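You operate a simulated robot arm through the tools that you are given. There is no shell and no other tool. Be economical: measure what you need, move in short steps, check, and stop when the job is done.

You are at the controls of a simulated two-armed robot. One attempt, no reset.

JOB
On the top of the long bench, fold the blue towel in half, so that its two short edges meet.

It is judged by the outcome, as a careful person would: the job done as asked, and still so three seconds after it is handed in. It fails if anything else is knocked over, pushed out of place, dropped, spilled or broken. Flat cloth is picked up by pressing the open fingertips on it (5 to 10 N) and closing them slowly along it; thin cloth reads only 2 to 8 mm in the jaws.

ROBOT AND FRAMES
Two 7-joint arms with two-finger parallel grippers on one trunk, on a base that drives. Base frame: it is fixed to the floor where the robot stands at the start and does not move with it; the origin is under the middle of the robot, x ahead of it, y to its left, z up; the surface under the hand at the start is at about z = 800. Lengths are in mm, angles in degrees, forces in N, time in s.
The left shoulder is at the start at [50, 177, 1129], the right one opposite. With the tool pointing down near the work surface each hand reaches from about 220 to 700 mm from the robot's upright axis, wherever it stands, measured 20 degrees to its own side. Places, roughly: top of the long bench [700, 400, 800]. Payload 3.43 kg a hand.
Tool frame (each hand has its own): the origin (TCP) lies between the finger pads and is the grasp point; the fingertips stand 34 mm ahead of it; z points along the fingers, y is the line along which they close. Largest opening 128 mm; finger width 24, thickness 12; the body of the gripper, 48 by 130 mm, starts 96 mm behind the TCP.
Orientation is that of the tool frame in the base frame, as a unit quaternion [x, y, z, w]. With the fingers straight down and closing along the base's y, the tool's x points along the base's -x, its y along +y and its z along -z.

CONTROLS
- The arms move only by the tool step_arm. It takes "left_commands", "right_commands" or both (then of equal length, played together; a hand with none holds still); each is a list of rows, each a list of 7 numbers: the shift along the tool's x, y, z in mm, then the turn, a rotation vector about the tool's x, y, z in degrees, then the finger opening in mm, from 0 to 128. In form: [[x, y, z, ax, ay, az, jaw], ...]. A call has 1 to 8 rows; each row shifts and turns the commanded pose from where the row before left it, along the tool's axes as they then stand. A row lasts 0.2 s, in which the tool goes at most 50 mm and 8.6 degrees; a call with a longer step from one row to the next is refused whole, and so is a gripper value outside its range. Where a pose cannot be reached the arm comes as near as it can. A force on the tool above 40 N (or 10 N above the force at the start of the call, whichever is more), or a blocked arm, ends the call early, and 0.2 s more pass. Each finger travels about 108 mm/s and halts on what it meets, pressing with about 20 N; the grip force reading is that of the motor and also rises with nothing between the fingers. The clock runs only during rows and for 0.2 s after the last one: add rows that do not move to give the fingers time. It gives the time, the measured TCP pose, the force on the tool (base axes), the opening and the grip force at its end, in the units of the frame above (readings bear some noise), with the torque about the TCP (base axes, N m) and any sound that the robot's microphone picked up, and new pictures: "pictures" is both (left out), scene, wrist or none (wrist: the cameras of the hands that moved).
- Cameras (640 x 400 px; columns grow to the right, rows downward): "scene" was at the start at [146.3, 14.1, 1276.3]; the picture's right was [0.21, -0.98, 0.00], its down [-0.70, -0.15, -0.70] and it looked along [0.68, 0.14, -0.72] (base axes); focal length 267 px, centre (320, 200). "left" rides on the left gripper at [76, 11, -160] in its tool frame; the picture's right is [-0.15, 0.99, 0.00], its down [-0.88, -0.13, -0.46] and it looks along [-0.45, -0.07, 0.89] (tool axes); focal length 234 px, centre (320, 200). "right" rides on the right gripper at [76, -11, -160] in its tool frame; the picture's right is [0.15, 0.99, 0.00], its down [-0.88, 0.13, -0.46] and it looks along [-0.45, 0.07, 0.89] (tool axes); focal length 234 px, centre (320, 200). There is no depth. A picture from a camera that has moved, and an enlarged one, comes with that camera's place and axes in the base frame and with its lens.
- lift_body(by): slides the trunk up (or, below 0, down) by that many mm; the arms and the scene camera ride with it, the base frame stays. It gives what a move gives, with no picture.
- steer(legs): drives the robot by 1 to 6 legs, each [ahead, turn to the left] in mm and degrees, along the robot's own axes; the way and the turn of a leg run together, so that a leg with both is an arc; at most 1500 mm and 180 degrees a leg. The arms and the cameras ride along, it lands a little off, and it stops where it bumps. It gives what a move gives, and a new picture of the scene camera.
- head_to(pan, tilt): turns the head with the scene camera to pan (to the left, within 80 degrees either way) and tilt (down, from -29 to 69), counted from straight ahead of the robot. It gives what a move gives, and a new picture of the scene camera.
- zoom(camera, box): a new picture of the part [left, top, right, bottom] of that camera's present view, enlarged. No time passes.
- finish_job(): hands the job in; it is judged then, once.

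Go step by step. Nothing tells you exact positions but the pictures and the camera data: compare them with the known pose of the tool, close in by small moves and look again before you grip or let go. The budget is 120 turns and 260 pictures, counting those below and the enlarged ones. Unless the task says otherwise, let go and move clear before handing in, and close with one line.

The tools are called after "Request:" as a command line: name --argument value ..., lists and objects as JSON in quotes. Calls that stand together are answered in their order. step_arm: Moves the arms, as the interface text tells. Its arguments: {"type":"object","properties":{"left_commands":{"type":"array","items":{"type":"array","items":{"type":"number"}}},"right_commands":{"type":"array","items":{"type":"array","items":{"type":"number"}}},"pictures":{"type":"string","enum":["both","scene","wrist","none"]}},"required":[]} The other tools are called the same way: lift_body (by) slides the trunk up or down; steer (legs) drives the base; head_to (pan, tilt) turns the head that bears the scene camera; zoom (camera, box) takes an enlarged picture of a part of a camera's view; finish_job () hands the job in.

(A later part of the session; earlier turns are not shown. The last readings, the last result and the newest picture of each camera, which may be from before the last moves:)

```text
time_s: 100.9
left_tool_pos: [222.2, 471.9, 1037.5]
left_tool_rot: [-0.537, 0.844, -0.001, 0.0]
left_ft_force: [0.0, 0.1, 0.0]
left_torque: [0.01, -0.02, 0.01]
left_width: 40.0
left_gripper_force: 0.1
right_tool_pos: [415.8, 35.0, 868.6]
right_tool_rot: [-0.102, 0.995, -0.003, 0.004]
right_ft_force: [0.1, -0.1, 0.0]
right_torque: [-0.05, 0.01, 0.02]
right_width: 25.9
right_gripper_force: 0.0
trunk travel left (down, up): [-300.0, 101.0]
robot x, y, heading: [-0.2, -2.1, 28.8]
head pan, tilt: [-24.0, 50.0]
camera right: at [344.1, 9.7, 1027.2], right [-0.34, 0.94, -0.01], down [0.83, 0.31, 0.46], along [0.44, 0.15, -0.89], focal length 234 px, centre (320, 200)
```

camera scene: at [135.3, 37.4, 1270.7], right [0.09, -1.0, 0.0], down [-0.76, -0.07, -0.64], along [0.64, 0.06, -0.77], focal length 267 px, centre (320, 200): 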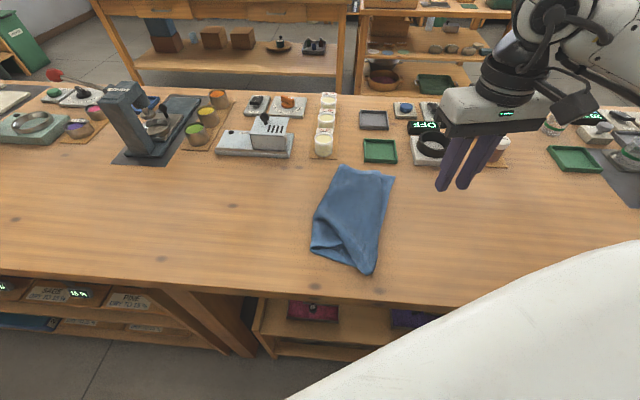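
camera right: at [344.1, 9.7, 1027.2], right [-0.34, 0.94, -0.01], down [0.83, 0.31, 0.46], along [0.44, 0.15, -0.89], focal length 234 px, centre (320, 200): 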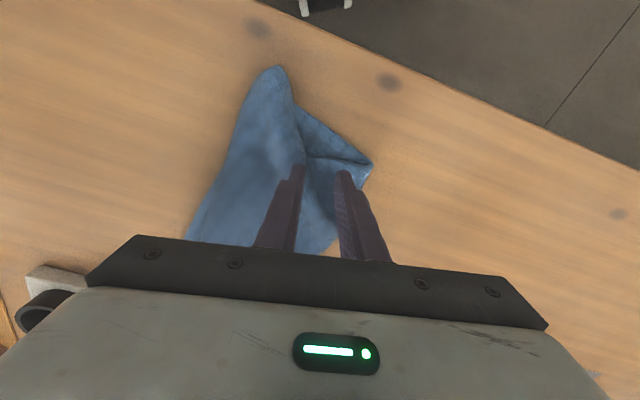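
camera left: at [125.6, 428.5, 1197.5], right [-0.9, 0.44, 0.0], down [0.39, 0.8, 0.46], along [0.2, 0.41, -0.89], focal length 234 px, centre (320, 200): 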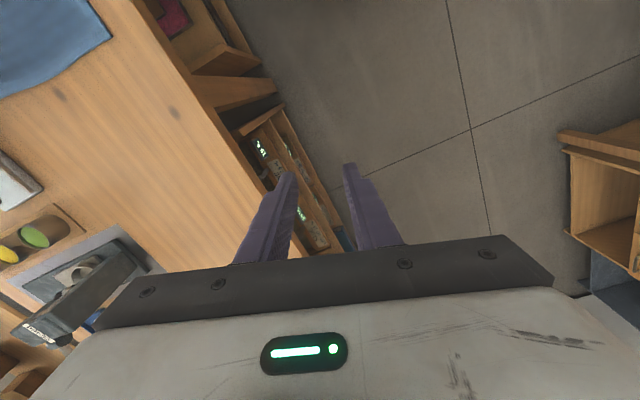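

Request:
step_arm --right_commands '[[-2, 4, 12, 0, 0, 0, 26], [0, 0, 8, 0, 0, 0, 26], [0, 0, 4, 0, 0, 0, 26], [0, 0, 0, 0, 0, 0, 26]]' --pictures "wrist"

```text
time_s: 101.9
left_tool_pos: [222.2, 472.3, 1038.9]
left_tool_rot: [-0.537, 0.844, 0.0, 0.001]
left_ft_force: [0.1, 0.5, 0.2]
left_torque: [-0.03, -0.01, 0.02]
left_width: 39.8
left_gripper_force: 0.0
right_tool_pos: [417.6, 40.4, 845.6]
right_tool_rot: [-0.102, 0.995, -0.004, 0.004]
right_ft_force: [-1.5, -2.3, 4.3]
right_torque: [-0.14, -0.01, 0.0]
right_width: 26.4
right_gripper_force: 0.5
trunk travel left (down, up): [-300.0, 101.0]
robot x, y, heading: [2.1, -0.4, 29.1]
head pan, tilt: [-24.0, 50.0]
camera right: at [345.5, 14.2, 1004.4], right [-0.34, 0.94, -0.01], down [0.83, 0.31, 0.46], along [0.44, 0.15, -0.89], focal length 234 px, centre (320, 200)
```

right: 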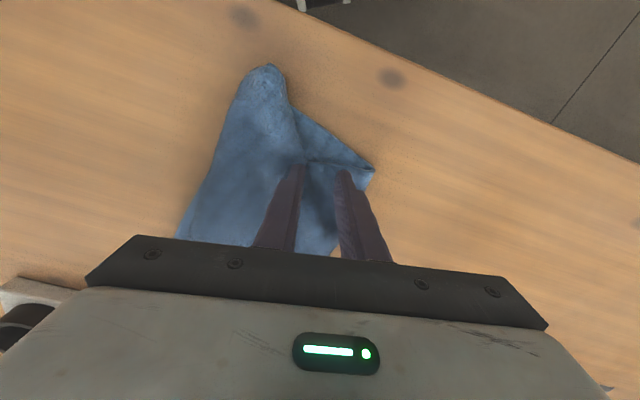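

Request:
step_arm --right_commands '[[0, 0, 2, 0, 0, 0, 23], [0, 0, 0, 0, 0, 0, 20], [0, 0, 0, 0, 0, 0, 16], [0, 0, 0, 0, 0, 0, 12], [0, 0, 0, 0, 0, 0, 8], [0, 0, 0, 0, 0, 0, 4], [0, 0, 0, 0, 0, 0, 0], [0, 4, -25, 0, 0, 0, 0]]'

Request:
zoom --camera "scene" --box '[250, 140, 430, 290]'

```text
time_s: 103.7
left_tool_pos: [221.7, 472.2, 1036.8]
left_tool_rot: [-0.537, 0.844, 0.0, 0.001]
left_ft_force: [-0.7, 0.4, -0.6]
left_torque: [-0.01, -0.04, -0.04]
left_width: 39.7
left_gripper_force: 0.1
right_tool_pos: [417.1, 44.5, 868.8]
right_tool_rot: [-0.102, 0.995, -0.003, 0.002]
right_ft_force: [0.0, 0.2, -0.1]
right_torque: [-0.01, 0.01, 0.02]
right_width: 0.0
right_gripper_force: 20.3
trunk travel left (down, up): [-300.0, 101.0]
robot x, y, heading: [-2.7, -0.0, 28.8]
head pan, tilt: [-24.0, 50.0]
camera scene: at [135.2, 38.0, 1270.5], right [0.09, -1.0, 0.0], down [-0.76, -0.07, -0.64], along [0.64, 0.06, -0.77], focal length 267 px, centre (320, 200)
camera right: at [345.7, 17.8, 1027.3], right [-0.34, 0.94, -0.01], down [0.83, 0.31, 0.46], along [0.43, 0.15, -0.89], focal length 234 px, centre (320, 200)
```

scene: 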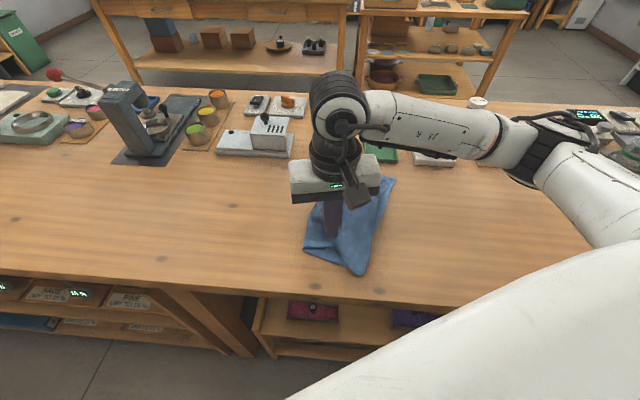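
right: 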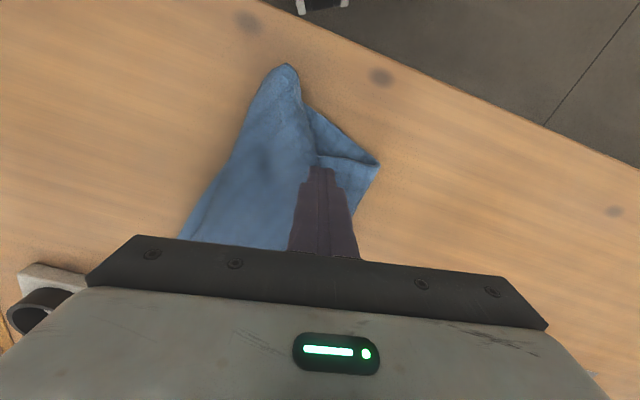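

```text
2.67 times, centred on (340, 215) of scene
camera zoom: at [135.2, 38.0, 1270.5], right [0.09, -1.0, 0.0], down [-0.76, -0.07, -0.64], along [0.64, 0.06, -0.77], focal length 712 px, centre (267, 160)
```

zoom: 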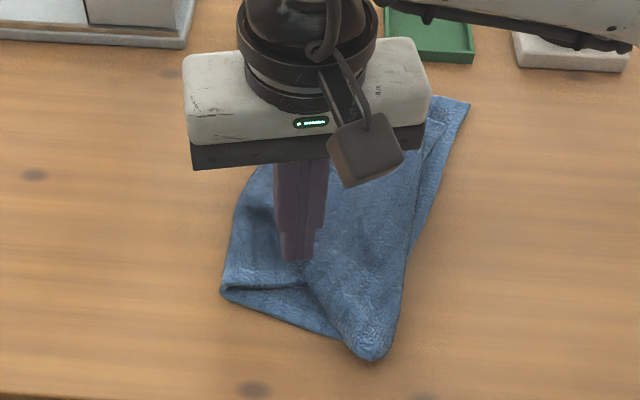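

The pinch missed. I'll center on the slack ridge with a wider opening and press a little more.

Request:
step_arm --right_commands '[[8, -6, 0, 0, 0, 0, 36], [0, 0, 12, 0, 0, 0, 36], [0, 0, 10, 0, 0, 0, 36], [0, 0, 4, 0, 0, 0, 36], [0, 0, 0, 0, 0, 0, 36]]' --pictures "wrist"

```text
time_s: 104.9
left_tool_pos: [220.8, 471.8, 1037.7]
left_tool_rot: [-0.537, 0.844, 0.0, 0.001]
left_ft_force: [0.6, -0.2, -0.4]
left_torque: [0.01, 0.02, -0.02]
left_width: 40.1
left_gripper_force: 0.1
right_tool_pos: [411.5, 37.1, 844.4]
right_tool_rot: [-0.101, 0.995, -0.002, 0.005]
right_ft_force: [-0.2, -0.1, 7.1]
right_torque: [-0.15, -0.03, 0.0]
right_width: 35.8
right_gripper_force: 0.1
trunk travel left (down, up): [-300.0, 101.0]
robot x, y, heading: [2.5, -4.2, 28.9]
head pan, tilt: [-24.0, 50.0]
camera right: at [339.1, 10.8, 1002.7], right [-0.34, 0.94, -0.01], down [0.83, 0.31, 0.46], along [0.44, 0.15, -0.89], focal length 234 px, centre (320, 200)
```

right: 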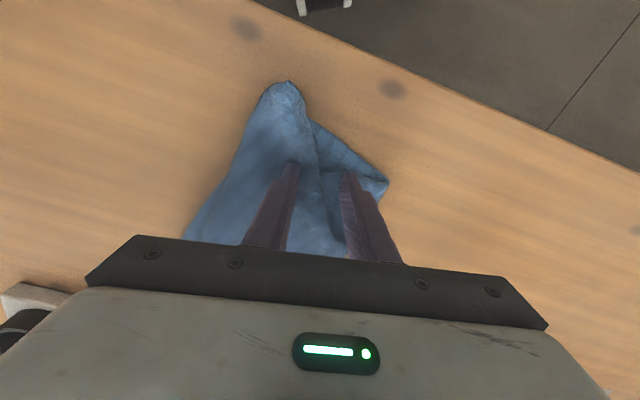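

Request:
step_arm --right_commands '[[0, 0, 1, 0, 0, 0, 32], [0, 0, 0, 0, 0, 0, 27], [0, 0, 0, 0, 0, 0, 22], [0, 0, 0, 0, 0, 0, 17], [0, 0, 0, 0, 0, 0, 12], [0, 0, 0, 0, 0, 0, 7], [0, 0, 0, 0, 0, 0, 0], [0, 0, -20, 0, 0, 0, 0]]'

Request:
zoom --camera "scene" --box '[250, 140, 430, 290]'

```text
time_s: 106.7
left_tool_pos: [220.7, 471.8, 1037.6]
left_tool_rot: [-0.537, 0.843, -0.001, 0.0]
left_ft_force: [0.3, 0.1, 0.6]
left_torque: [0.01, -0.01, 0.0]
left_width: 39.9
left_gripper_force: 0.0
right_tool_pos: [411.6, 36.5, 860.9]
right_tool_rot: [-0.103, 0.995, -0.004, 0.003]
right_ft_force: [0.6, 0.7, 0.8]
right_torque: [0.04, 0.0, 0.0]
right_width: 7.1
right_gripper_force: 20.0
trunk travel left (down, up): [-300.0, 101.0]
robot x, y, heading: [-2.1, 0.8, 28.7]
head pan, tilt: [-24.0, 50.0]
camera scene: at [135.2, 38.0, 1270.4], right [0.09, -1.0, 0.0], down [-0.76, -0.07, -0.64], along [0.64, 0.06, -0.77], focal length 267 px, centre (320, 200)
camera right: at [339.6, 10.7, 1020.2], right [-0.34, 0.94, -0.01], down [0.83, 0.31, 0.46], along [0.43, 0.15, -0.89], focal length 234 px, centre (320, 200)
```

scene: 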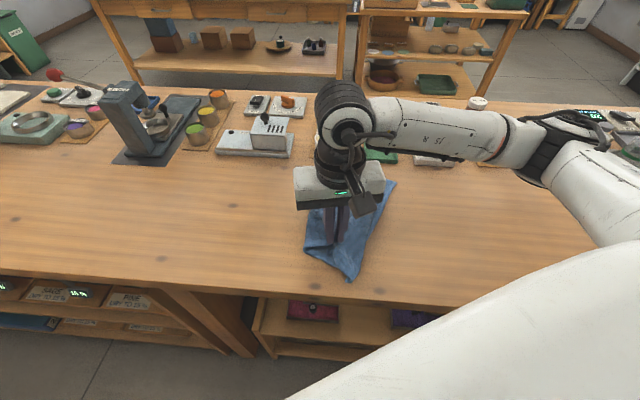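
right: 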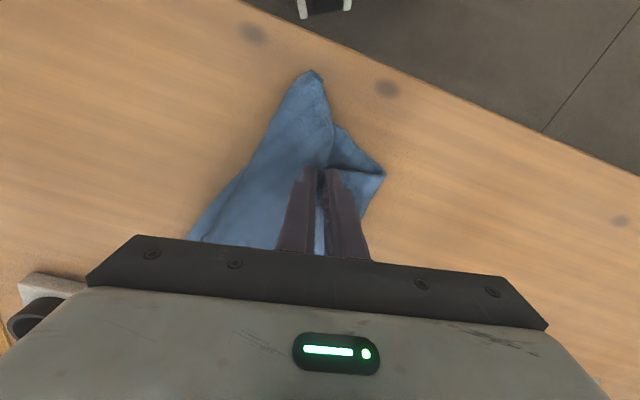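

```text
2.67 times, centred on (340, 215) of scene
camera zoom: at [135.2, 38.0, 1270.4], right [0.09, -1.0, 0.0], down [-0.76, -0.07, -0.64], along [0.64, 0.06, -0.77], focal length 712 px, centre (267, 160)
```

zoom: 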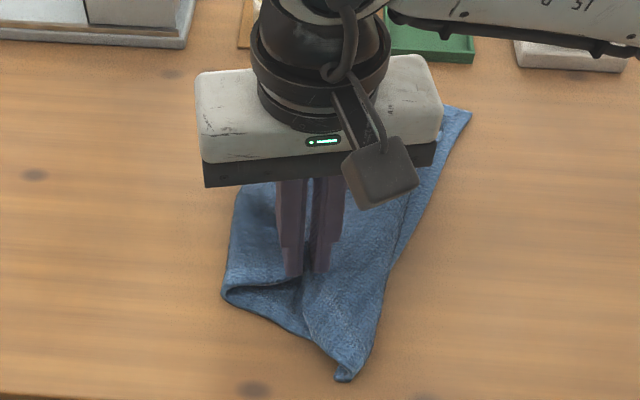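

Request:
step_arm --right_commands '[[-7, 20, -15, 0, 0, 0, 0], [-8, 22, 0, 0, 0, 0, 0], [-8, 22, 0, 0, 0, 0, 0], [0, 0, 0, 0, 0, 0, 0]]'

Request:
zoom --camera "scene" --box '[250, 140, 430, 290]'

```text
time_s: 107.7
left_tool_pos: [221.0, 471.2, 1037.2]
left_tool_rot: [-0.537, 0.843, -0.001, 0.0]
left_ft_force: [-0.2, 0.2, -0.2]
left_torque: [-0.03, 0.01, 0.0]
left_width: 40.0
left_gripper_force: 0.1
right_tool_pos: [421.9, 103.8, 877.8]
right_tool_rot: [-0.101, 0.995, -0.003, 0.004]
right_ft_force: [-0.4, 0.8, -0.1]
right_torque: [0.03, 0.03, -0.02]
right_width: 7.0
right_gripper_force: 19.9
trunk travel left (down, up): [-300.0, 101.0]
robot x, y, heading: [3.4, -2.5, 28.6]
head pan, tilt: [-24.0, 50.0]
camera scene: at [135.5, 37.7, 1270.7], right [0.09, -1.0, 0.0], down [-0.76, -0.07, -0.64], along [0.64, 0.06, -0.77], focal length 267 px, centre (320, 200)
camera right: at [349.4, 77.8, 1036.7], right [-0.34, 0.94, -0.01], down [0.83, 0.31, 0.46], along [0.43, 0.15, -0.89], focal length 234 px, centre (320, 200)
```

scene: 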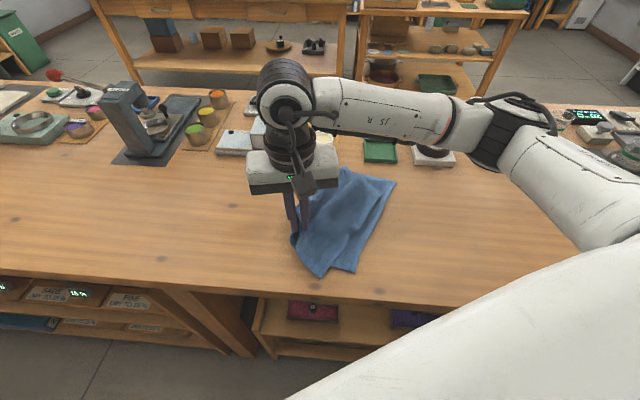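
right: 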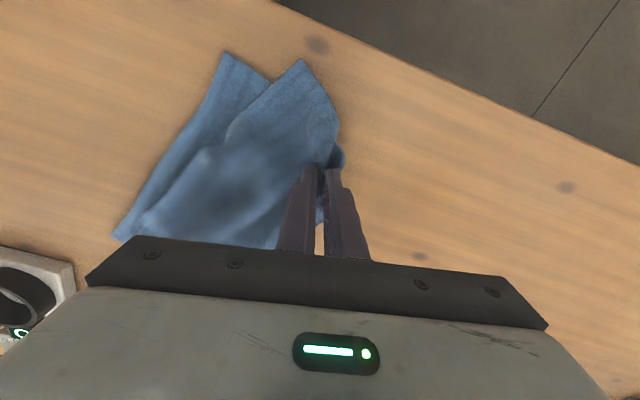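

```text
2.67 times, centred on (340, 215) of scene
camera zoom: at [135.5, 37.7, 1270.7], right [0.09, -1.0, 0.0], down [-0.76, -0.07, -0.64], along [0.64, 0.06, -0.77], focal length 712 px, centre (267, 160)
```

zoom: 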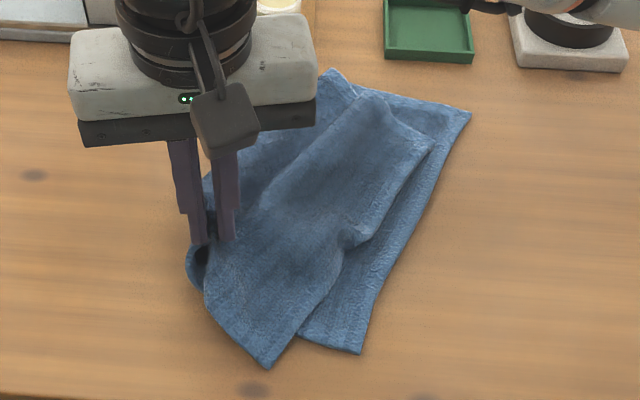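

The top layer pulled out flat. I'll lower here, release and look.

Request:
step_arm --right_commands '[[-4, 14, 12, 0, 0, 0, 0], [0, 0, 16, 0, 0, 0, 0], [0, 0, 0, 0, 0, 0, 10], [0, 0, 0, 0, 0, 0, 30], [0, 0, -20, 0, 0, 0, 30], [0, 0, -45, 0, 0, 0, 30], [0, 0, -45, 0, 0, 0, 30]]' --pictures "none"

Request:
step_arm --right_commands '[[-40, 25, 0, 0, 0, 0, 30], [-40, 25, 0, 0, 0, 0, 30], [-30, 25, 0, 0, 0, 0, 30], [0, 0, 0, 0, 0, 0, 30]]'

Request:
zoom --camera "scene" --box '[250, 140, 430, 290]'

```text
time_s: 109.3
left_tool_pos: [221.1, 472.7, 1038.4]
left_tool_rot: [-0.537, 0.844, -0.001, 0.001]
left_ft_force: [0.4, 0.7, -0.9]
left_torque: [0.0, -0.01, 0.02]
left_width: 39.8
left_gripper_force: 0.1
right_tool_pos: [423.2, 116.4, 959.6]
right_tool_rot: [-0.101, 0.995, -0.003, 0.004]
right_ft_force: [-0.1, -0.2, 0.4]
right_torque: [0.0, 0.03, 0.0]
right_width: 30.0
right_gripper_force: 0.0
trunk travel left (down, up): [-300.0, 101.0]
robot x, y, heading: [-1.6, -3.0, 28.9]
head pan, tilt: [-24.0, 50.0]
```

```text
time_s: 110.3
left_tool_pos: [221.6, 473.4, 1038.2]
left_tool_rot: [-0.537, 0.844, -0.001, 0.0]
left_ft_force: [0.7, -0.1, -0.7]
left_torque: [-0.01, -0.02, -0.04]
left_width: 39.8
left_gripper_force: 0.1
right_tool_pos: [514.3, 215.3, 960.4]
right_tool_rot: [-0.102, 0.995, -0.004, 0.004]
right_ft_force: [0.5, 0.7, -0.4]
right_torque: [0.02, 0.0, -0.01]
right_width: 30.3
right_gripper_force: 0.0
trunk travel left (down, up): [-300.0, 101.0]
robot x, y, heading: [0.5, 2.6, 28.9]
head pan, tilt: [-24.0, 50.0]
camera scene: at [135.5, 37.6, 1270.7], right [0.09, -1.0, 0.0], down [-0.76, -0.07, -0.64], along [0.64, 0.06, -0.77], focal length 267 px, centre (320, 200)
camera right: at [442.3, 190.5, 1120.4], right [-0.34, 0.94, -0.01], down [0.83, 0.31, 0.46], along [0.44, 0.15, -0.89], focal length 234 px, centre (320, 200)
```

scene: 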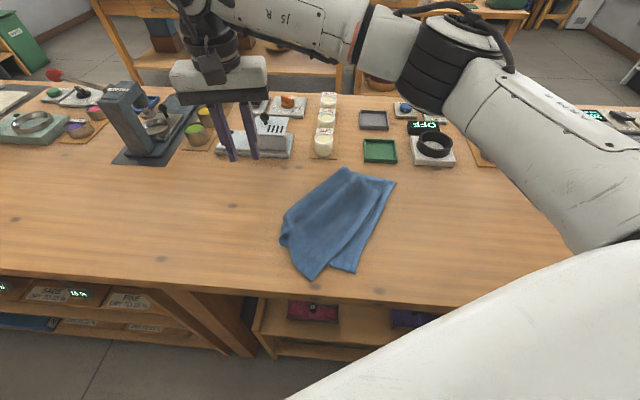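
right: 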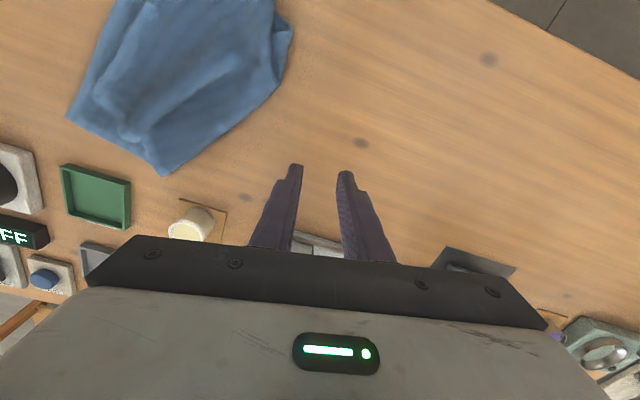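

```text
2.67 times, centred on (340, 215) of scene
camera zoom: at [135.5, 37.6, 1270.7], right [0.09, -1.0, 0.0], down [-0.76, -0.07, -0.64], along [0.64, 0.06, -0.77], focal length 712 px, centre (267, 160)
```

zoom: 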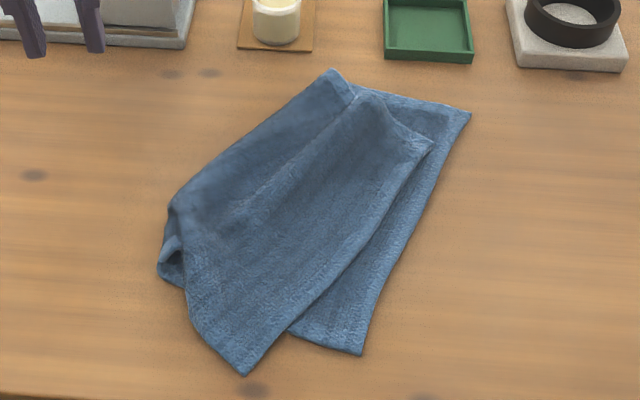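

Now only the top layer has to shift: D by about (24,-80) and A by about (43,-38). D first. I'll move the hand so that a 14° left turn brings it over D.

Request:
step_arm --right_commands '[[27.3, -28, 0, 0, 0, 0, 28], [27.3, -28, 0, 0, 0, 0, 28], [27.3, -28, 0, 0, 0, 0, 28], [27.3, -28, 0, 0, 0, 0, 28], [27.3, -28, 0, 0, 0, 0, 28], [27.3, -28, 0, 0, 0, 0, 28], [27.3, -28, 0, 0, 0, 0, 28]]' --pictures "none"

Request:
steer --legs '[[0, 14]]'

Request:
step_arm --right_commands '[[0, 0, 45, 0, 0, 0, 28], [0, 0, 40, 0, 0, 0, 28], [0, 0, 0, 0, 0, 0, 28]]' --pictures "wrist"

```text
time_s: 111.9
left_tool_pos: [222.0, 472.2, 1037.6]
left_tool_rot: [-0.537, 0.843, 0.0, 0.001]
left_ft_force: [-0.7, 0.8, 1.5]
left_torque: [0.01, -0.01, 0.0]
left_width: 40.0
left_gripper_force: 0.1
right_tool_pos: [366.0, -16.5, 957.5]
right_tool_rot: [-0.102, 0.995, -0.004, 0.004]
right_ft_force: [-1.2, 0.0, 1.0]
right_torque: [0.0, -0.01, 0.0]
right_width: 27.7
right_gripper_force: 0.0
trunk travel left (down, up): [-300.0, 101.0]
robot x, y, heading: [-2.8, 2.1, 29.1]
head pan, tilt: [-24.0, 50.0]
```

```text
time_s: 113.2
left_tool_pos: [100.8, 511.3, 1037.1]
left_tool_rot: [-0.637, 0.771, 0.0, 0.001]
left_ft_force: [-0.1, -0.7, 0.3]
left_torque: [0.02, 0.03, -0.03]
left_width: 39.9
left_gripper_force: 0.0
right_tool_pos: [360.1, 72.9, 958.2]
right_tool_rot: [-0.222, 0.975, -0.003, 0.004]
right_ft_force: [0.4, 0.6, -0.3]
right_torque: [-0.04, -0.04, 0.01]
right_width: 28.0
right_gripper_force: 0.1
trunk travel left (down, up): [-300.0, 101.0]
robot x, y, heading: [0.6, 1.0, 43.1]
head pan, tilt: [-24.0, 50.0]
camera scene: at [121.2, 70.3, 1270.7], right [0.32, -0.95, 0.0], down [-0.72, -0.25, -0.64], along [0.61, 0.21, -0.77], focal length 267 px, centre (320, 200)
```

scene: 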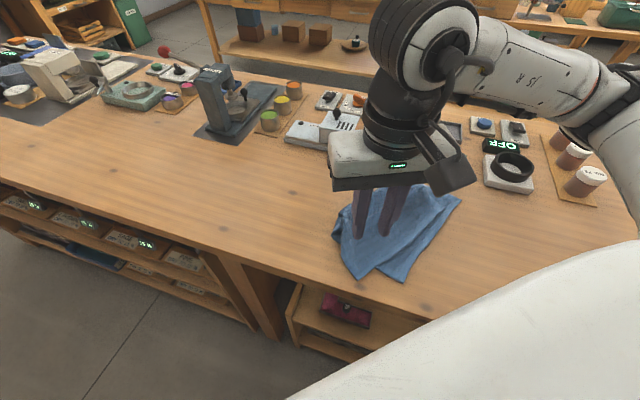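

```text
time_s: 114.0
left_tool_pos: [100.3, 511.8, 1037.0]
left_tool_rot: [-0.637, 0.771, -0.001, 0.001]
left_ft_force: [-0.2, 1.5, 0.6]
left_torque: [0.01, -0.01, 0.02]
left_width: 39.9
left_gripper_force: 0.0
right_tool_pos: [359.5, 72.2, 873.8]
right_tool_rot: [-0.222, 0.975, -0.002, 0.004]
right_ft_force: [0.1, 0.0, -0.9]
right_torque: [0.01, 0.01, -0.01]
right_width: 28.1
right_gripper_force: 0.0
trunk travel left (down, up): [-300.0, 101.0]
robot x, y, heading: [1.7, 1.7, 43.0]
head pan, tilt: [-24.0, 50.0]
camera right: at [295.3, 30.1, 1033.1], right [-0.56, 0.83, -0.01], down [0.73, 0.5, 0.46], along [0.39, 0.25, -0.89], focal length 234 px, centre (320, 200)
```

right: 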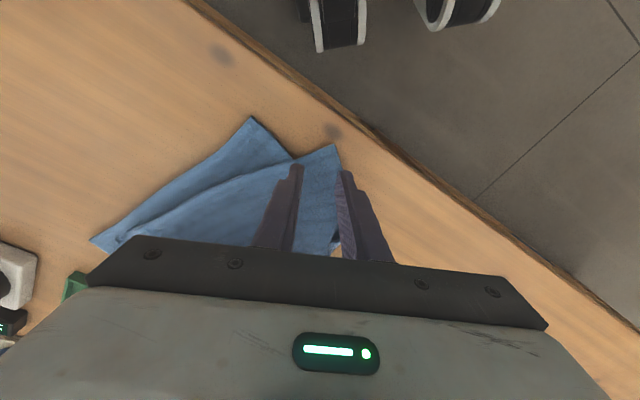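

Request:
step_arm --right_commands '[[0, -7, 18, 0, 0, 0, 28], [0, 0, 12, 0, 0, 0, 28], [0, 0, 5, 0, 0, 0, 28], [0, 0, 0, 0, 0, 0, 28]]' --pictures "none"

```text
time_s: 115.0
left_tool_pos: [100.3, 511.5, 1038.4]
left_tool_rot: [-0.637, 0.771, -0.001, 0.001]
left_ft_force: [0.2, -0.8, 0.6]
left_torque: [-0.01, -0.04, 0.03]
left_width: 39.9
left_gripper_force: 0.1
right_tool_pos: [362.9, 65.8, 838.8]
right_tool_rot: [-0.223, 0.975, -0.003, 0.005]
right_ft_force: [-0.6, 0.0, 8.1]
right_torque: [-0.16, -0.1, 0.0]
right_width: 28.0
right_gripper_force: 0.1
trunk travel left (down, up): [-300.0, 101.0]
robot x, y, heading: [2.1, -1.9, 43.0]
head pan, tilt: [-24.0, 50.0]
```

Request:
step_arm --right_commands '[[0, 0, 0.5, 0, 0, 0, 24], [0, 0, 0, 0, 0, 0, 20], [0, 0, 0, 0, 0, 0, 16], [0, 0, 0, 0, 0, 0, 12], [0, 0, 0, 0, 0, 0, 8], [0, 0, 0, 0, 0, 0, 4], [0, 0, 0, 0, 0, 0, 0], [0, 0, -25, 0, 0, 0, 0]]'

Request:
zoom --camera "scene" --box '[300, 150, 480, 300]'

```text
time_s: 116.8
left_tool_pos: [99.0, 511.0, 1036.8]
left_tool_rot: [-0.637, 0.771, -0.001, 0.001]
left_ft_force: [0.5, 0.0, -0.3]
left_torque: [0.03, 0.0, -0.05]
left_width: 40.2
left_gripper_force: 0.0
right_tool_pos: [361.4, 66.3, 860.6]
right_tool_rot: [-0.223, 0.975, -0.003, 0.003]
right_ft_force: [0.6, -0.1, 0.2]
right_torque: [0.02, -0.03, 0.01]
right_width: 4.2
right_gripper_force: 20.1
trunk travel left (down, up): [-300.0, 101.0]
robot x, y, heading: [-1.7, 2.9, 42.9]
head pan, tilt: [-24.0, 50.0]
camera scene: at [121.2, 70.1, 1270.4], right [0.32, -0.95, 0.0], down [-0.72, -0.25, -0.64], along [0.61, 0.21, -0.77], focal length 267 px, centre (320, 200)
camera right: at [298.4, 24.8, 1020.8], right [-0.56, 0.83, -0.01], down [0.73, 0.5, 0.46], along [0.38, 0.25, -0.89], focal length 234 px, centre (320, 200)
```

scene: 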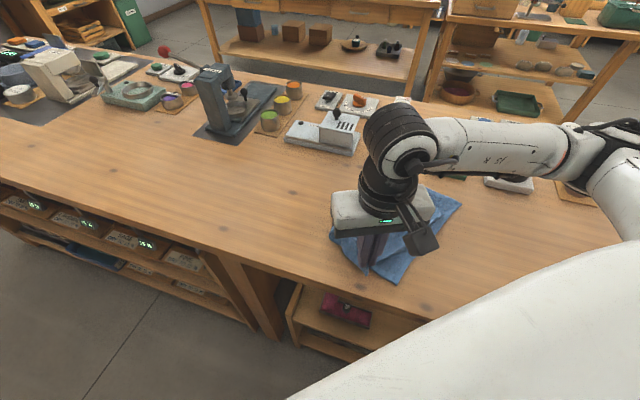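
right: 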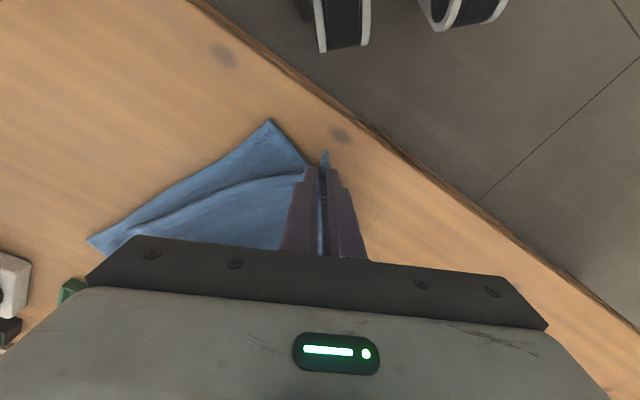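

```text
2.67 times, centred on (390, 225) of scene
camera zoom: at [121.2, 70.1, 1270.4], right [0.32, -0.95, 0.0], down [-0.72, -0.25, -0.64], along [0.61, 0.21, -0.77], focal length 712 px, centre (133, 133)
```

zoom: 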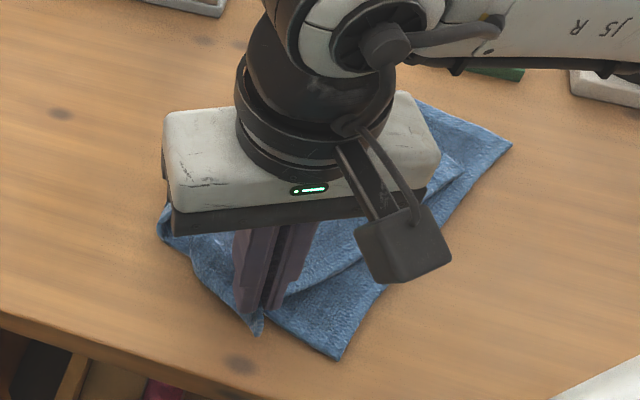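

D is held. I'll turn back right to carry it over to C.

Request:
steer --legs '[[0, -13.5]]'

Request:
step_arm --right_commands '[[-8, 0, 0, 0, 0, 0, 0], [-8, 0, 5, 0, 0, 0, 0], [0, 0, 0, 0, 0, 0, 0]]' --pictures "wrist"

Request:
zoom --camera "scene" --box '[250, 140, 430, 290]'

```text
time_s: 118.0
left_tool_pos: [216.7, 474.5, 1038.5]
left_tool_rot: [-0.542, 0.84, -0.001, 0.001]
left_ft_force: [-0.4, 0.2, 0.3]
left_torque: [0.0, 0.0, 0.01]
left_width: 39.7
left_gripper_force: 0.1
right_tool_pos: [370.3, -19.0, 862.2]
right_tool_rot: [-0.108, 0.994, -0.003, 0.003]
right_ft_force: [-0.2, -0.5, 0.7]
right_torque: [0.03, 0.01, 0.05]
right_width: 4.4
right_gripper_force: 20.6
trunk travel left (down, up): [-300.0, 101.0]
robot x, y, heading: [1.5, -0.7, 29.6]
head pan, tilt: [-24.0, 50.0]
camera scene: at [135.2, 39.1, 1270.7], right [0.1, -1.0, 0.0], down [-0.76, -0.07, -0.64], along [0.64, 0.06, -0.77], focal length 267 px, centre (320, 200)
```

scene: 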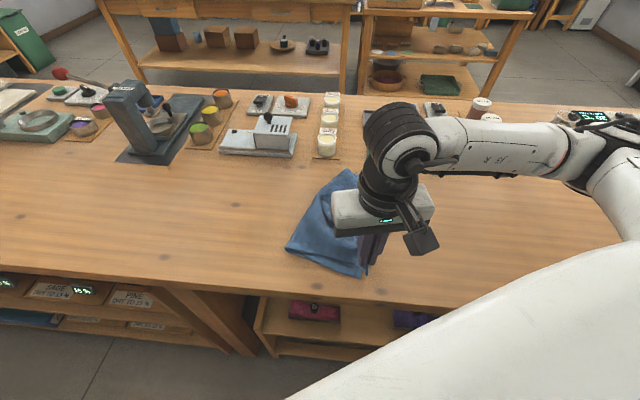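

```text
time_s: 118.8
left_tool_pos: [215.7, 474.7, 1036.8]
left_tool_rot: [-0.542, 0.84, -0.001, 0.001]
left_ft_force: [0.2, -0.1, 0.8]
left_torque: [0.01, 0.03, 0.02]
left_width: 40.0
left_gripper_force: 0.1
right_tool_pos: [384.0, -14.7, 858.4]
right_tool_rot: [-0.108, 0.994, -0.003, 0.004]
right_ft_force: [1.2, -0.1, 0.5]
right_torque: [0.01, 0.02, 0.07]
right_width: 4.4
right_gripper_force: 19.6
trunk travel left (down, up): [-300.0, 101.0]
robot x, y, heading: [-0.9, 1.2, 29.5]
head pan, tilt: [-24.0, 50.0]
camera right: at [312.9, -41.4, 1017.1], right [-0.36, 0.93, -0.01], down [0.83, 0.32, 0.46], along [0.43, 0.16, -0.89], focal length 234 px, centre (320, 200)
```

right: 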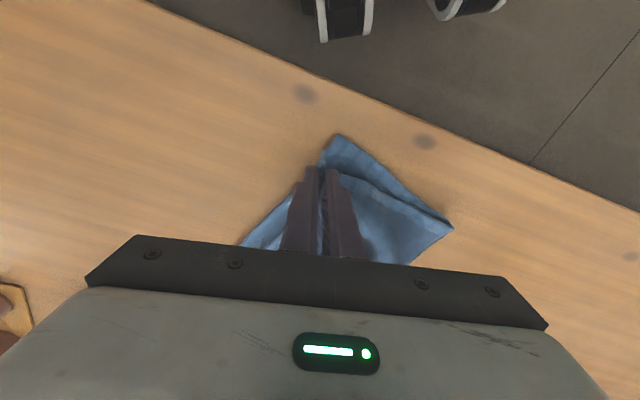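

```text
2.67 times, centred on (340, 215) of scene
camera zoom: at [135.0, 39.4, 1270.7], right [0.1, -1.0, 0.0], down [-0.76, -0.07, -0.64], along [0.64, 0.06, -0.77], focal length 712 px, centre (267, 160)
```

zoom: 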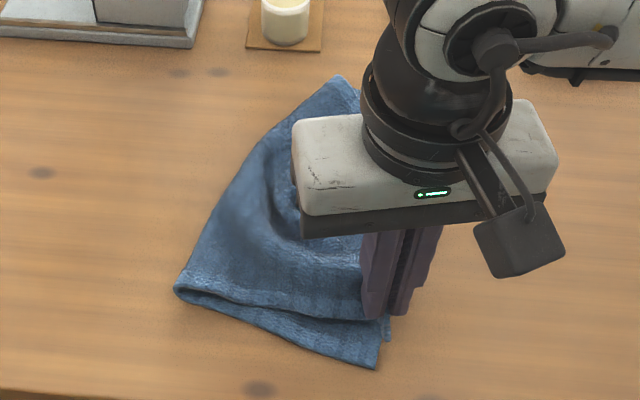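

Request:
step_arm --right_commands '[[14, 4, 0, 0, 0, 0, 0], [0, 0, 10, 0, 0, 0, 0], [0, 0, 0, 0, 0, 0, 0], [0, 0, 0, 0, 0, 0, 10], [0, 0, 0, 0, 0, 0, 26], [0, 0, -20, 0, 0, 0, 26], [0, 0, -45, 0, 0, 0, 26], [0, 0, -40, 0, 0, 0, 26]]' --pictures "none"

Request:
step_arm --right_commands '[[-20, -40, 0, 0, 0, 0, 26], [-20, -40, 0, 0, 0, 0, 26], [-20, -40, 0, 0, 0, 0, 26], [-20, -40, 0, 0, 0, 0, 26]]'

Request:
zoom --camera "scene" --box '[250, 140, 430, 290]'

```text
time_s: 120.6
left_tool_pos: [215.3, 474.4, 1037.0]
left_tool_rot: [-0.542, 0.84, 0.0, 0.0]
left_ft_force: [0.0, 0.3, 0.1]
left_torque: [-0.04, -0.03, 0.05]
left_width: 39.9
left_gripper_force: 0.0
right_tool_pos: [367.6, -13.2, 954.1]
right_tool_rot: [-0.108, 0.994, -0.003, 0.004]
right_ft_force: [-0.1, -0.6, -0.6]
right_torque: [0.01, -0.01, 0.0]
right_width: 26.1
right_gripper_force: 0.0
trunk travel left (down, up): [-300.0, 101.0]
robot x, y, heading: [2.7, -0.4, 29.5]
head pan, tilt: [-24.0, 50.0]
```

```text
time_s: 121.6
left_tool_pos: [215.4, 475.1, 1038.1]
left_tool_rot: [-0.543, 0.84, 0.0, 0.002]
left_ft_force: [-0.1, -0.1, 0.9]
left_torque: [0.02, -0.02, 0.04]
left_width: 39.7
left_gripper_force: 0.0
right_tool_pos: [479.9, -152.9, 953.6]
right_tool_rot: [-0.109, 0.994, -0.003, 0.004]
right_ft_force: [0.3, 0.9, -0.5]
right_torque: [0.06, -0.01, -0.01]
right_width: 25.9
right_gripper_force: 0.0
trunk travel left (down, up): [-300.0, 101.0]
robot x, y, heading: [-1.0, 2.0, 29.5]
head pan, tilt: [-24.0, 50.0]
camera scene: at [134.9, 39.1, 1270.7], right [0.1, -1.0, 0.0], down [-0.76, -0.07, -0.64], along [0.64, 0.06, -0.77], focal length 267 px, centre (320, 200)
camera right: at [408.2, -179.3, 1113.6], right [-0.36, 0.93, -0.01], down [0.83, 0.32, 0.46], along [0.43, 0.16, -0.89], focal length 234 px, centre (320, 200)
```

scene: 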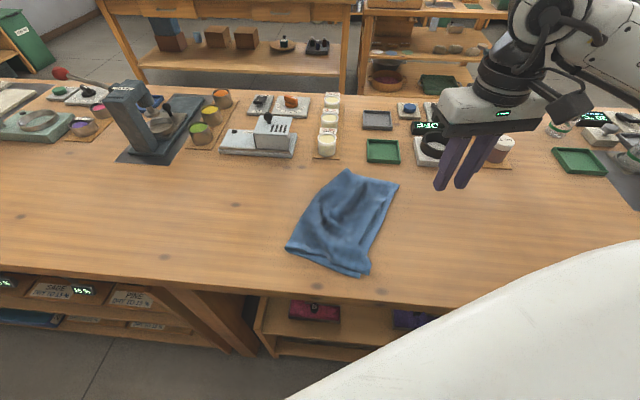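
right: 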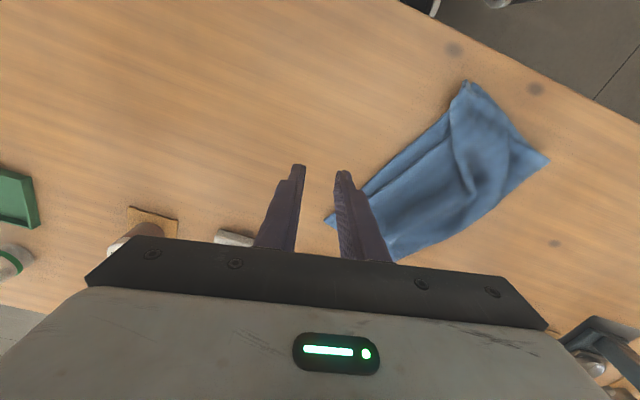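

```text
2.67 times, centred on (340, 215) of scene
camera zoom: at [134.9, 39.1, 1270.7], right [0.1, -1.0, 0.0], down [-0.76, -0.07, -0.64], along [0.64, 0.06, -0.77], focal length 712 px, centre (267, 160)
```

zoom: 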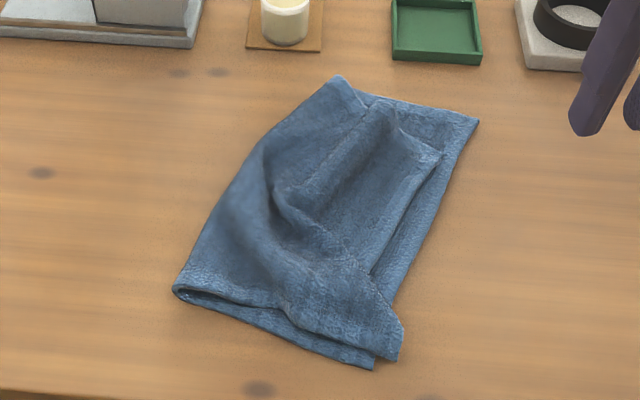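

Very good: D is at C. A still has to move about (43,-36) to B, which will also smooth the top. The hand goes over A.

Request:
step_arm --right_commands '[[-20, 21.7, 15, 0, 0, 0, 28], [-20, 21.7, 20, 0, 0, 0, 28], [-20, 21.7, 22, 0, 0, 0, 28], [-20, 21.7, 22, 0, 0, 0, 28], [0, 0, 0, 0, 0, 0, 28]]' --pictures "wrist"

```text
time_s: 122.8
left_tool_pos: [215.0, 474.4, 1038.1]
left_tool_rot: [-0.542, 0.84, 0.0, 0.001]
left_ft_force: [0.1, 0.6, 0.0]
left_torque: [0.02, 0.0, -0.03]
left_width: 39.8
left_gripper_force: 0.1
right_tool_pos: [541.4, -49.6, 874.9]
right_tool_rot: [-0.107, 0.994, -0.003, 0.004]
right_ft_force: [0.5, -1.1, 0.1]
right_torque: [0.01, -0.02, 0.0]
right_width: 27.8
right_gripper_force: 0.0
trunk travel left (down, up): [-300.0, 101.0]
robot x, y, heading: [1.6, 0.9, 29.3]
head pan, tilt: [-24.0, 50.0]
camera right: at [470.2, -76.4, 1033.8], right [-0.36, 0.93, -0.01], down [0.83, 0.32, 0.46], along [0.43, 0.16, -0.89], focal length 234 px, centre (320, 200)
```

right: 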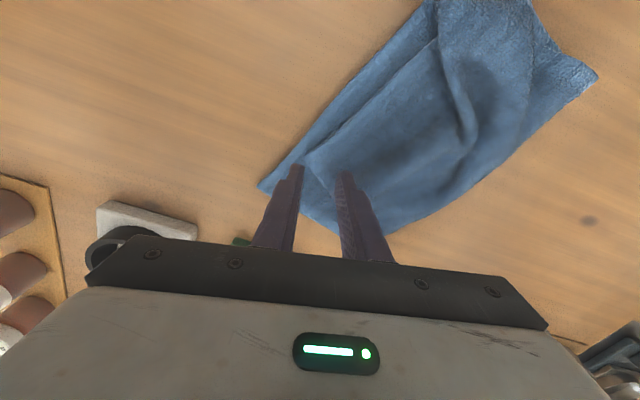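

Request:
step_arm --right_commands '[[6, 8, 15, 0, 0, 0, 26], [0, 0, 10, 0, 0, 0, 26], [0, 0, 5, 0, 0, 0, 26], [0, 0, 0, 0, 0, 0, 26]]' --pictures "none"

```text
time_s: 123.8
left_tool_pos: [216.1, 475.4, 1036.6]
left_tool_rot: [-0.542, 0.84, -0.001, 0.001]
left_ft_force: [0.0, 0.5, -0.7]
left_torque: [0.0, 0.02, 0.0]
left_width: 40.0
left_gripper_force: 0.0
right_tool_pos: [534.6, -44.7, 844.5]
right_tool_rot: [-0.109, 0.994, -0.003, 0.004]
right_ft_force: [0.5, 0.3, 1.3]
right_torque: [-0.02, 0.02, 0.0]
right_width: 25.8
right_gripper_force: 0.0
trunk travel left (down, up): [-300.0, 101.0]
robot x, y, heading: [4.6, 4.4, 29.7]
head pan, tilt: [-24.0, 50.0]
```

Request:
step_arm --right_commands '[[0, 0, 2, 0, 0, 0, 24], [0, 0, 0.5, 0, 0, 0, 20], [0, 0, 0, 0, 0, 0, 16], [0, 0, 0, 0, 0, 0, 12], [0, 0, 0, 0, 0, 0, 8], [0, 0, 0, 0, 0, 0, 4], [0, 0, 0, 0, 0, 0, 0], [0, 0, -20, 0, 0, 0, 0]]' --pictures "wrist"

Request:
zoom --camera "scene" --box '[250, 140, 430, 290]'

```text
time_s: 125.6
left_tool_pos: [214.1, 475.1, 1037.7]
left_tool_rot: [-0.542, 0.84, 0.0, 0.0]
left_ft_force: [0.1, 1.3, -0.7]
left_torque: [0.0, -0.01, 0.03]
left_width: 39.7
left_gripper_force: 0.0
right_tool_pos: [533.4, -43.3, 862.4]
right_tool_rot: [-0.109, 0.994, -0.003, 0.003]
right_ft_force: [-0.5, 0.6, -0.2]
right_torque: [0.0, -0.03, 0.01]
right_width: 4.2
right_gripper_force: 20.3
trunk travel left (down, up): [-300.0, 101.0]
robot x, y, heading: [0.9, -0.3, 29.3]
head pan, tilt: [-24.0, 50.0]
camera right: at [461.8, -70.4, 1020.8], right [-0.36, 0.93, -0.01], down [0.83, 0.32, 0.46], along [0.43, 0.16, -0.89], focal length 234 px, centre (320, 200)
```

right: 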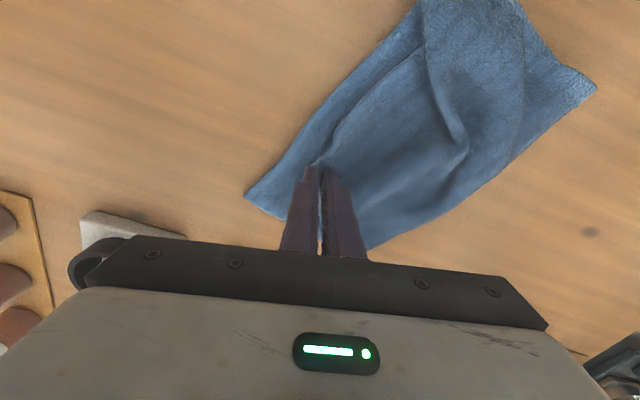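

```text
2.67 times, centred on (340, 215) of scene
camera zoom: at [134.8, 39.5, 1270.7], right [0.1, -1.0, 0.0], down [-0.76, -0.07, -0.64], along [0.64, 0.06, -0.77], focal length 712 px, centre (267, 160)
```

zoom: 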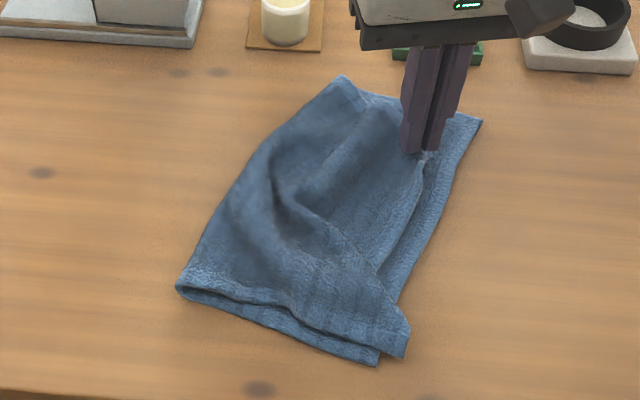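

Request:
step_arm --right_commands '[[-12, -16, -12, 0, 0, 0, 0], [-12, -16, 0, 0, 0, 0, 0], [-12, -16, 0, 0, 0, 0, 0], [0, 0, 12, 0, 0, 0, 0], [0, 0, 10, 0, 0, 0, 0], [0, 0, 0, 0, 0, 0, 0]]' --pictures "wrist"

Request:
zoom --camera "scene" --box '[250, 140, 430, 290]'

```text
time_s: 127.0
left_tool_pos: [216.6, 475.0, 1038.3]
left_tool_rot: [-0.542, 0.84, 0.0, 0.001]
left_ft_force: [-0.1, 0.2, 0.1]
left_torque: [-0.02, -0.02, 0.02]
left_width: 40.1
left_gripper_force: 0.2
right_tool_pos: [580.0, -84.4, 852.1]
right_tool_rot: [-0.108, 0.994, -0.002, 0.003]
right_ft_force: [-0.1, -0.2, 0.2]
right_torque: [-0.01, -0.01, -0.01]
right_width: 4.4
right_gripper_force: 20.0
trunk travel left (down, up): [-300.0, 101.0]
robot x, y, heading: [-0.5, 2.0, 29.5]
head pan, tilt: [-24.0, 50.0]
camera right: at [508.6, -109.6, 1011.7], right [-0.36, 0.93, -0.01], down [0.83, 0.32, 0.46], along [0.43, 0.16, -0.89], focal length 234 px, centre (320, 200)
```

right: 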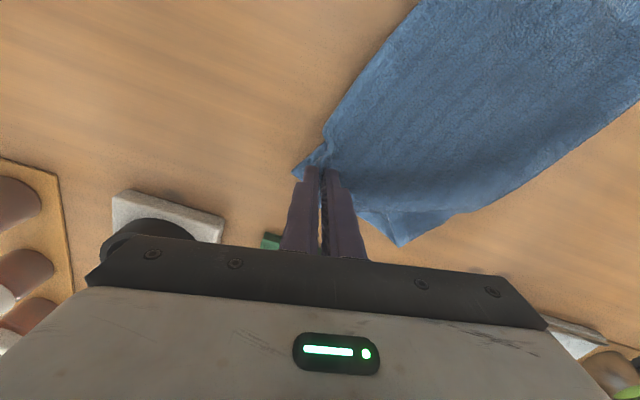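

```text
2.67 times, centred on (340, 215) of scene
camera zoom: at [135.0, 39.5, 1270.7], right [0.1, -1.0, 0.0], down [-0.76, -0.07, -0.64], along [0.64, 0.06, -0.77], focal length 712 px, centre (267, 160)
```

zoom: 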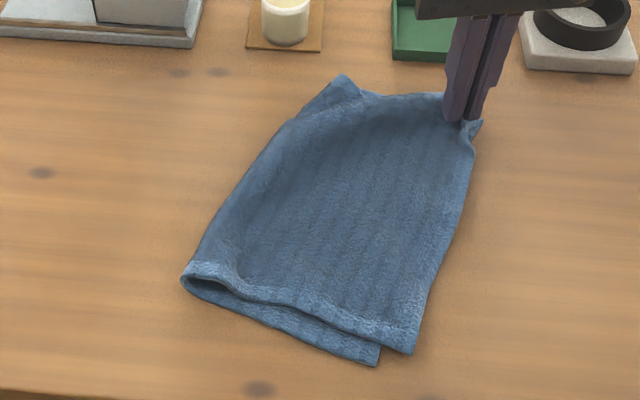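

That's excellent: the top is smooth and A lies on B. I'll release and inspect.

Request:
step_arm --right_commands '[[0, 0, 4, 0, 0, 0, 0], [0, 0, 0, 0, 0, 0, 10], [0, 0, 0, 0, 0, 0, 26], [0, 0, -20, 0, 0, 0, 26], [0, 0, -45, 0, 0, 0, 26], [0, -40, -20, 0, 0, 0, 26], [0, -45, 0, 0, 0, 0, 26], [0, -45, 0, 0, 0, 0, 26]]' --pictures "wrist"

Request:
zoom --camera "scene" --box '[250, 140, 430, 290]'

```text
time_s: 128.8
left_tool_pos: [215.0, 473.6, 1037.5]
left_tool_rot: [-0.543, 0.84, -0.001, 0.001]
left_ft_force: [0.4, -0.5, -0.2]
left_torque: [0.01, 0.01, 0.0]
left_width: 39.9
left_gripper_force: 0.1
right_tool_pos: [608.1, -211.7, 935.3]
right_tool_rot: [-0.108, 0.994, -0.003, 0.004]
right_ft_force: [1.0, 0.2, -0.4]
right_torque: [-0.01, 0.01, 0.03]
right_width: 26.0
right_gripper_force: 0.2
trunk travel left (down, up): [-300.0, 101.0]
robot x, y, heading: [-1.3, 2.3, 29.3]
head pan, tilt: [-24.0, 50.0]
camera right: at [536.3, -239.2, 1094.7], right [-0.36, 0.93, -0.01], down [0.83, 0.32, 0.46], along [0.43, 0.16, -0.89], focal length 234 px, centre (320, 200)
```

right: 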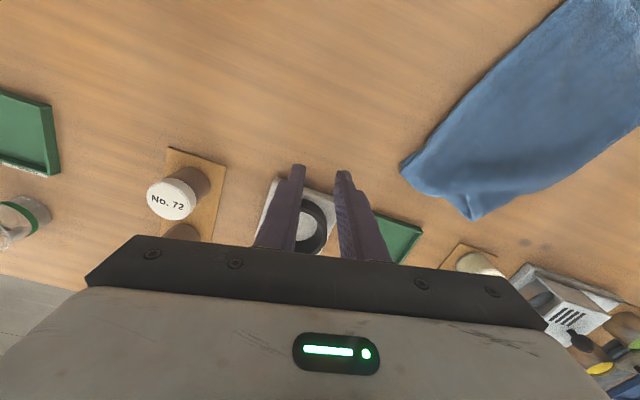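

```text
2.67 times, centred on (340, 215) of scene
camera zoom: at [134.9, 39.0, 1270.7], right [0.1, -1.0, 0.0], down [-0.76, -0.07, -0.64], along [0.64, 0.06, -0.77], focal length 712 px, centre (267, 160)
```

zoom: 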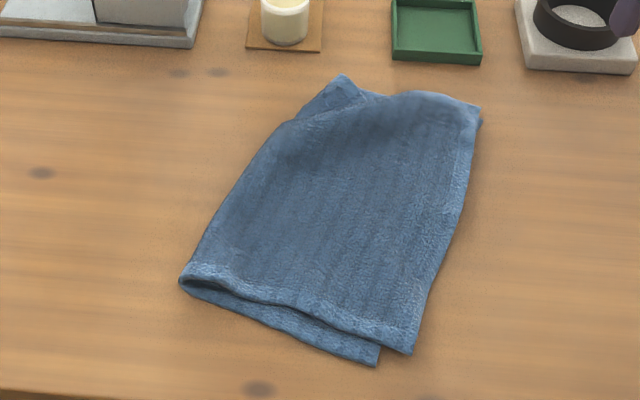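

Only D remains slightly off, about (13,-26) from C. I'll make one small correction there.

Request:
step_arm --right_commands '[[25.4, 33.1, 0, 0, 0, 0, 26], [25.4, 33.1, 0, 0, 0, 0, 26], [25.4, 33.1, 0, 0, 0, 0, 26], [25.4, 33.1, 0, 0, 0, 0, 26], [25.4, 33.1, 10, 0, 0, 0, 26], [25.4, 33.1, 20, 0, 0, 0, 26], [25.4, 33.1, 25, 0, 0, 0, 26], [0, 0, 0, 0, 0, 0, 26]]' --pictures "wrist"

```text
time_s: 130.6
left_tool_pos: [215.3, 474.4, 1037.2]
left_tool_rot: [-0.542, 0.84, 0.0, -0.001]
left_ft_force: [0.4, -0.1, 0.5]
left_torque: [0.0, 0.01, -0.03]
left_width: 39.7
left_gripper_force: 0.1
right_tool_pos: [381.0, -21.3, 875.8]
right_tool_rot: [-0.108, 0.994, -0.003, 0.004]
right_ft_force: [-0.5, 0.1, -0.4]
right_torque: [0.03, 0.04, -0.01]
right_width: 26.2
right_gripper_force: 0.1
trunk travel left (down, up): [-300.0, 101.0]
robot x, y, heading: [-0.6, 1.3, 29.5]
head pan, tilt: [-24.0, 50.0]
camera right: at [309.5, -47.5, 1035.8], right [-0.36, 0.93, -0.01], down [0.83, 0.32, 0.46], along [0.43, 0.16, -0.89], focal length 234 px, centre (320, 200)
```

right: 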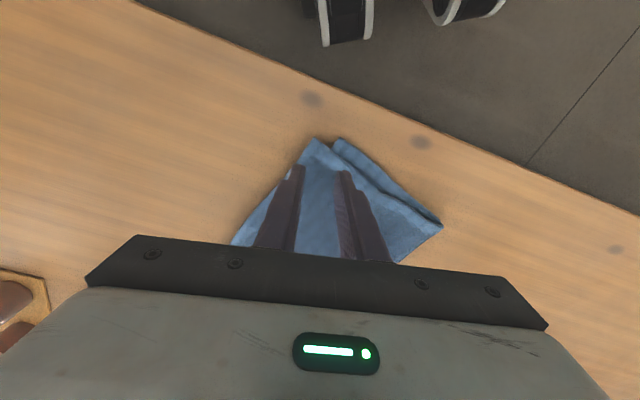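

Request:
step_arm --right_commands '[[3, 0, 18, 0, 0, 0, 26], [0, 0, 10, 0, 0, 0, 26], [0, 0, 4, 0, 0, 0, 26], [0, 0, 0, 0, 0, 0, 26]]' --pictures "none"

```text
time_s: 131.6
left_tool_pos: [215.6, 475.8, 1037.9]
left_tool_rot: [-0.543, 0.84, -0.001, 0.0]
left_ft_force: [-1.0, 0.4, 0.0]
left_torque: [-0.01, 0.01, 0.01]
left_width: 39.6
left_gripper_force: 0.1
right_tool_pos: [380.5, -22.9, 845.5]
right_tool_rot: [-0.109, 0.994, -0.004, 0.004]
right_ft_force: [0.5, 0.1, 0.5]
right_torque: [-0.04, 0.01, -0.03]
right_width: 26.3
right_gripper_force: 0.1
trunk travel left (down, up): [-300.0, 101.0]
robot x, y, heading: [0.3, 0.3, 29.5]
head pan, tilt: [-24.0, 50.0]
```

Request:
step_arm --right_commands '[[0, 0, 3, 0, 0, 0, 26], [0, 0, 0.7, 0, 0, 0, 22], [0, 0, 0, 0, 0, 0, 18], [0, 0, 0, 0, 0, 0, 14], [0, 0, 0, 0, 0, 0, 10], [0, 0, 0, 0, 0, 0, 6], [0, 0, 0, 0, 0, 0, 0], [0, 0, -12, 0, 0, 0, 0]]' --pictures "wrist"

```text
time_s: 133.4
left_tool_pos: [215.7, 475.0, 1037.0]
left_tool_rot: [-0.543, 0.84, -0.001, 0.0]
left_ft_force: [0.3, 0.4, 0.3]
left_torque: [0.01, 0.01, 0.01]
left_width: 40.1
left_gripper_force: 0.0
right_tool_pos: [380.0, -22.9, 852.6]
right_tool_rot: [-0.108, 0.994, -0.003, 0.004]
right_ft_force: [0.5, 0.1, -0.1]
right_torque: [0.01, 0.03, 0.01]
right_width: 3.9
right_gripper_force: 20.4
trunk travel left (down, up): [-300.0, 101.0]
robot x, y, heading: [-1.0, 1.4, 29.7]
head pan, tilt: [-24.0, 50.0]
camera right: at [308.3, -50.1, 1012.3], right [-0.35, 0.93, -0.01], down [0.83, 0.32, 0.46], along [0.43, 0.16, -0.89], focal length 234 px, centre (320, 200)
```

right: 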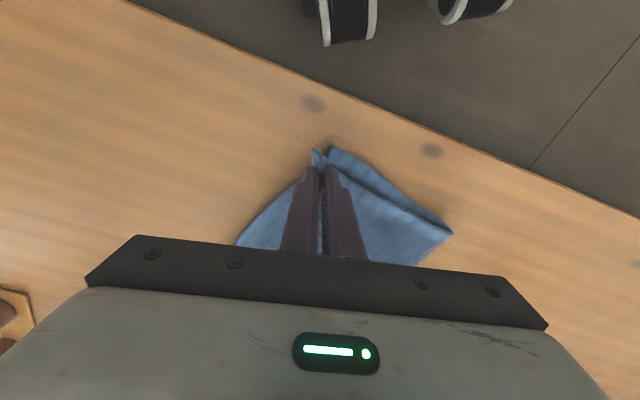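

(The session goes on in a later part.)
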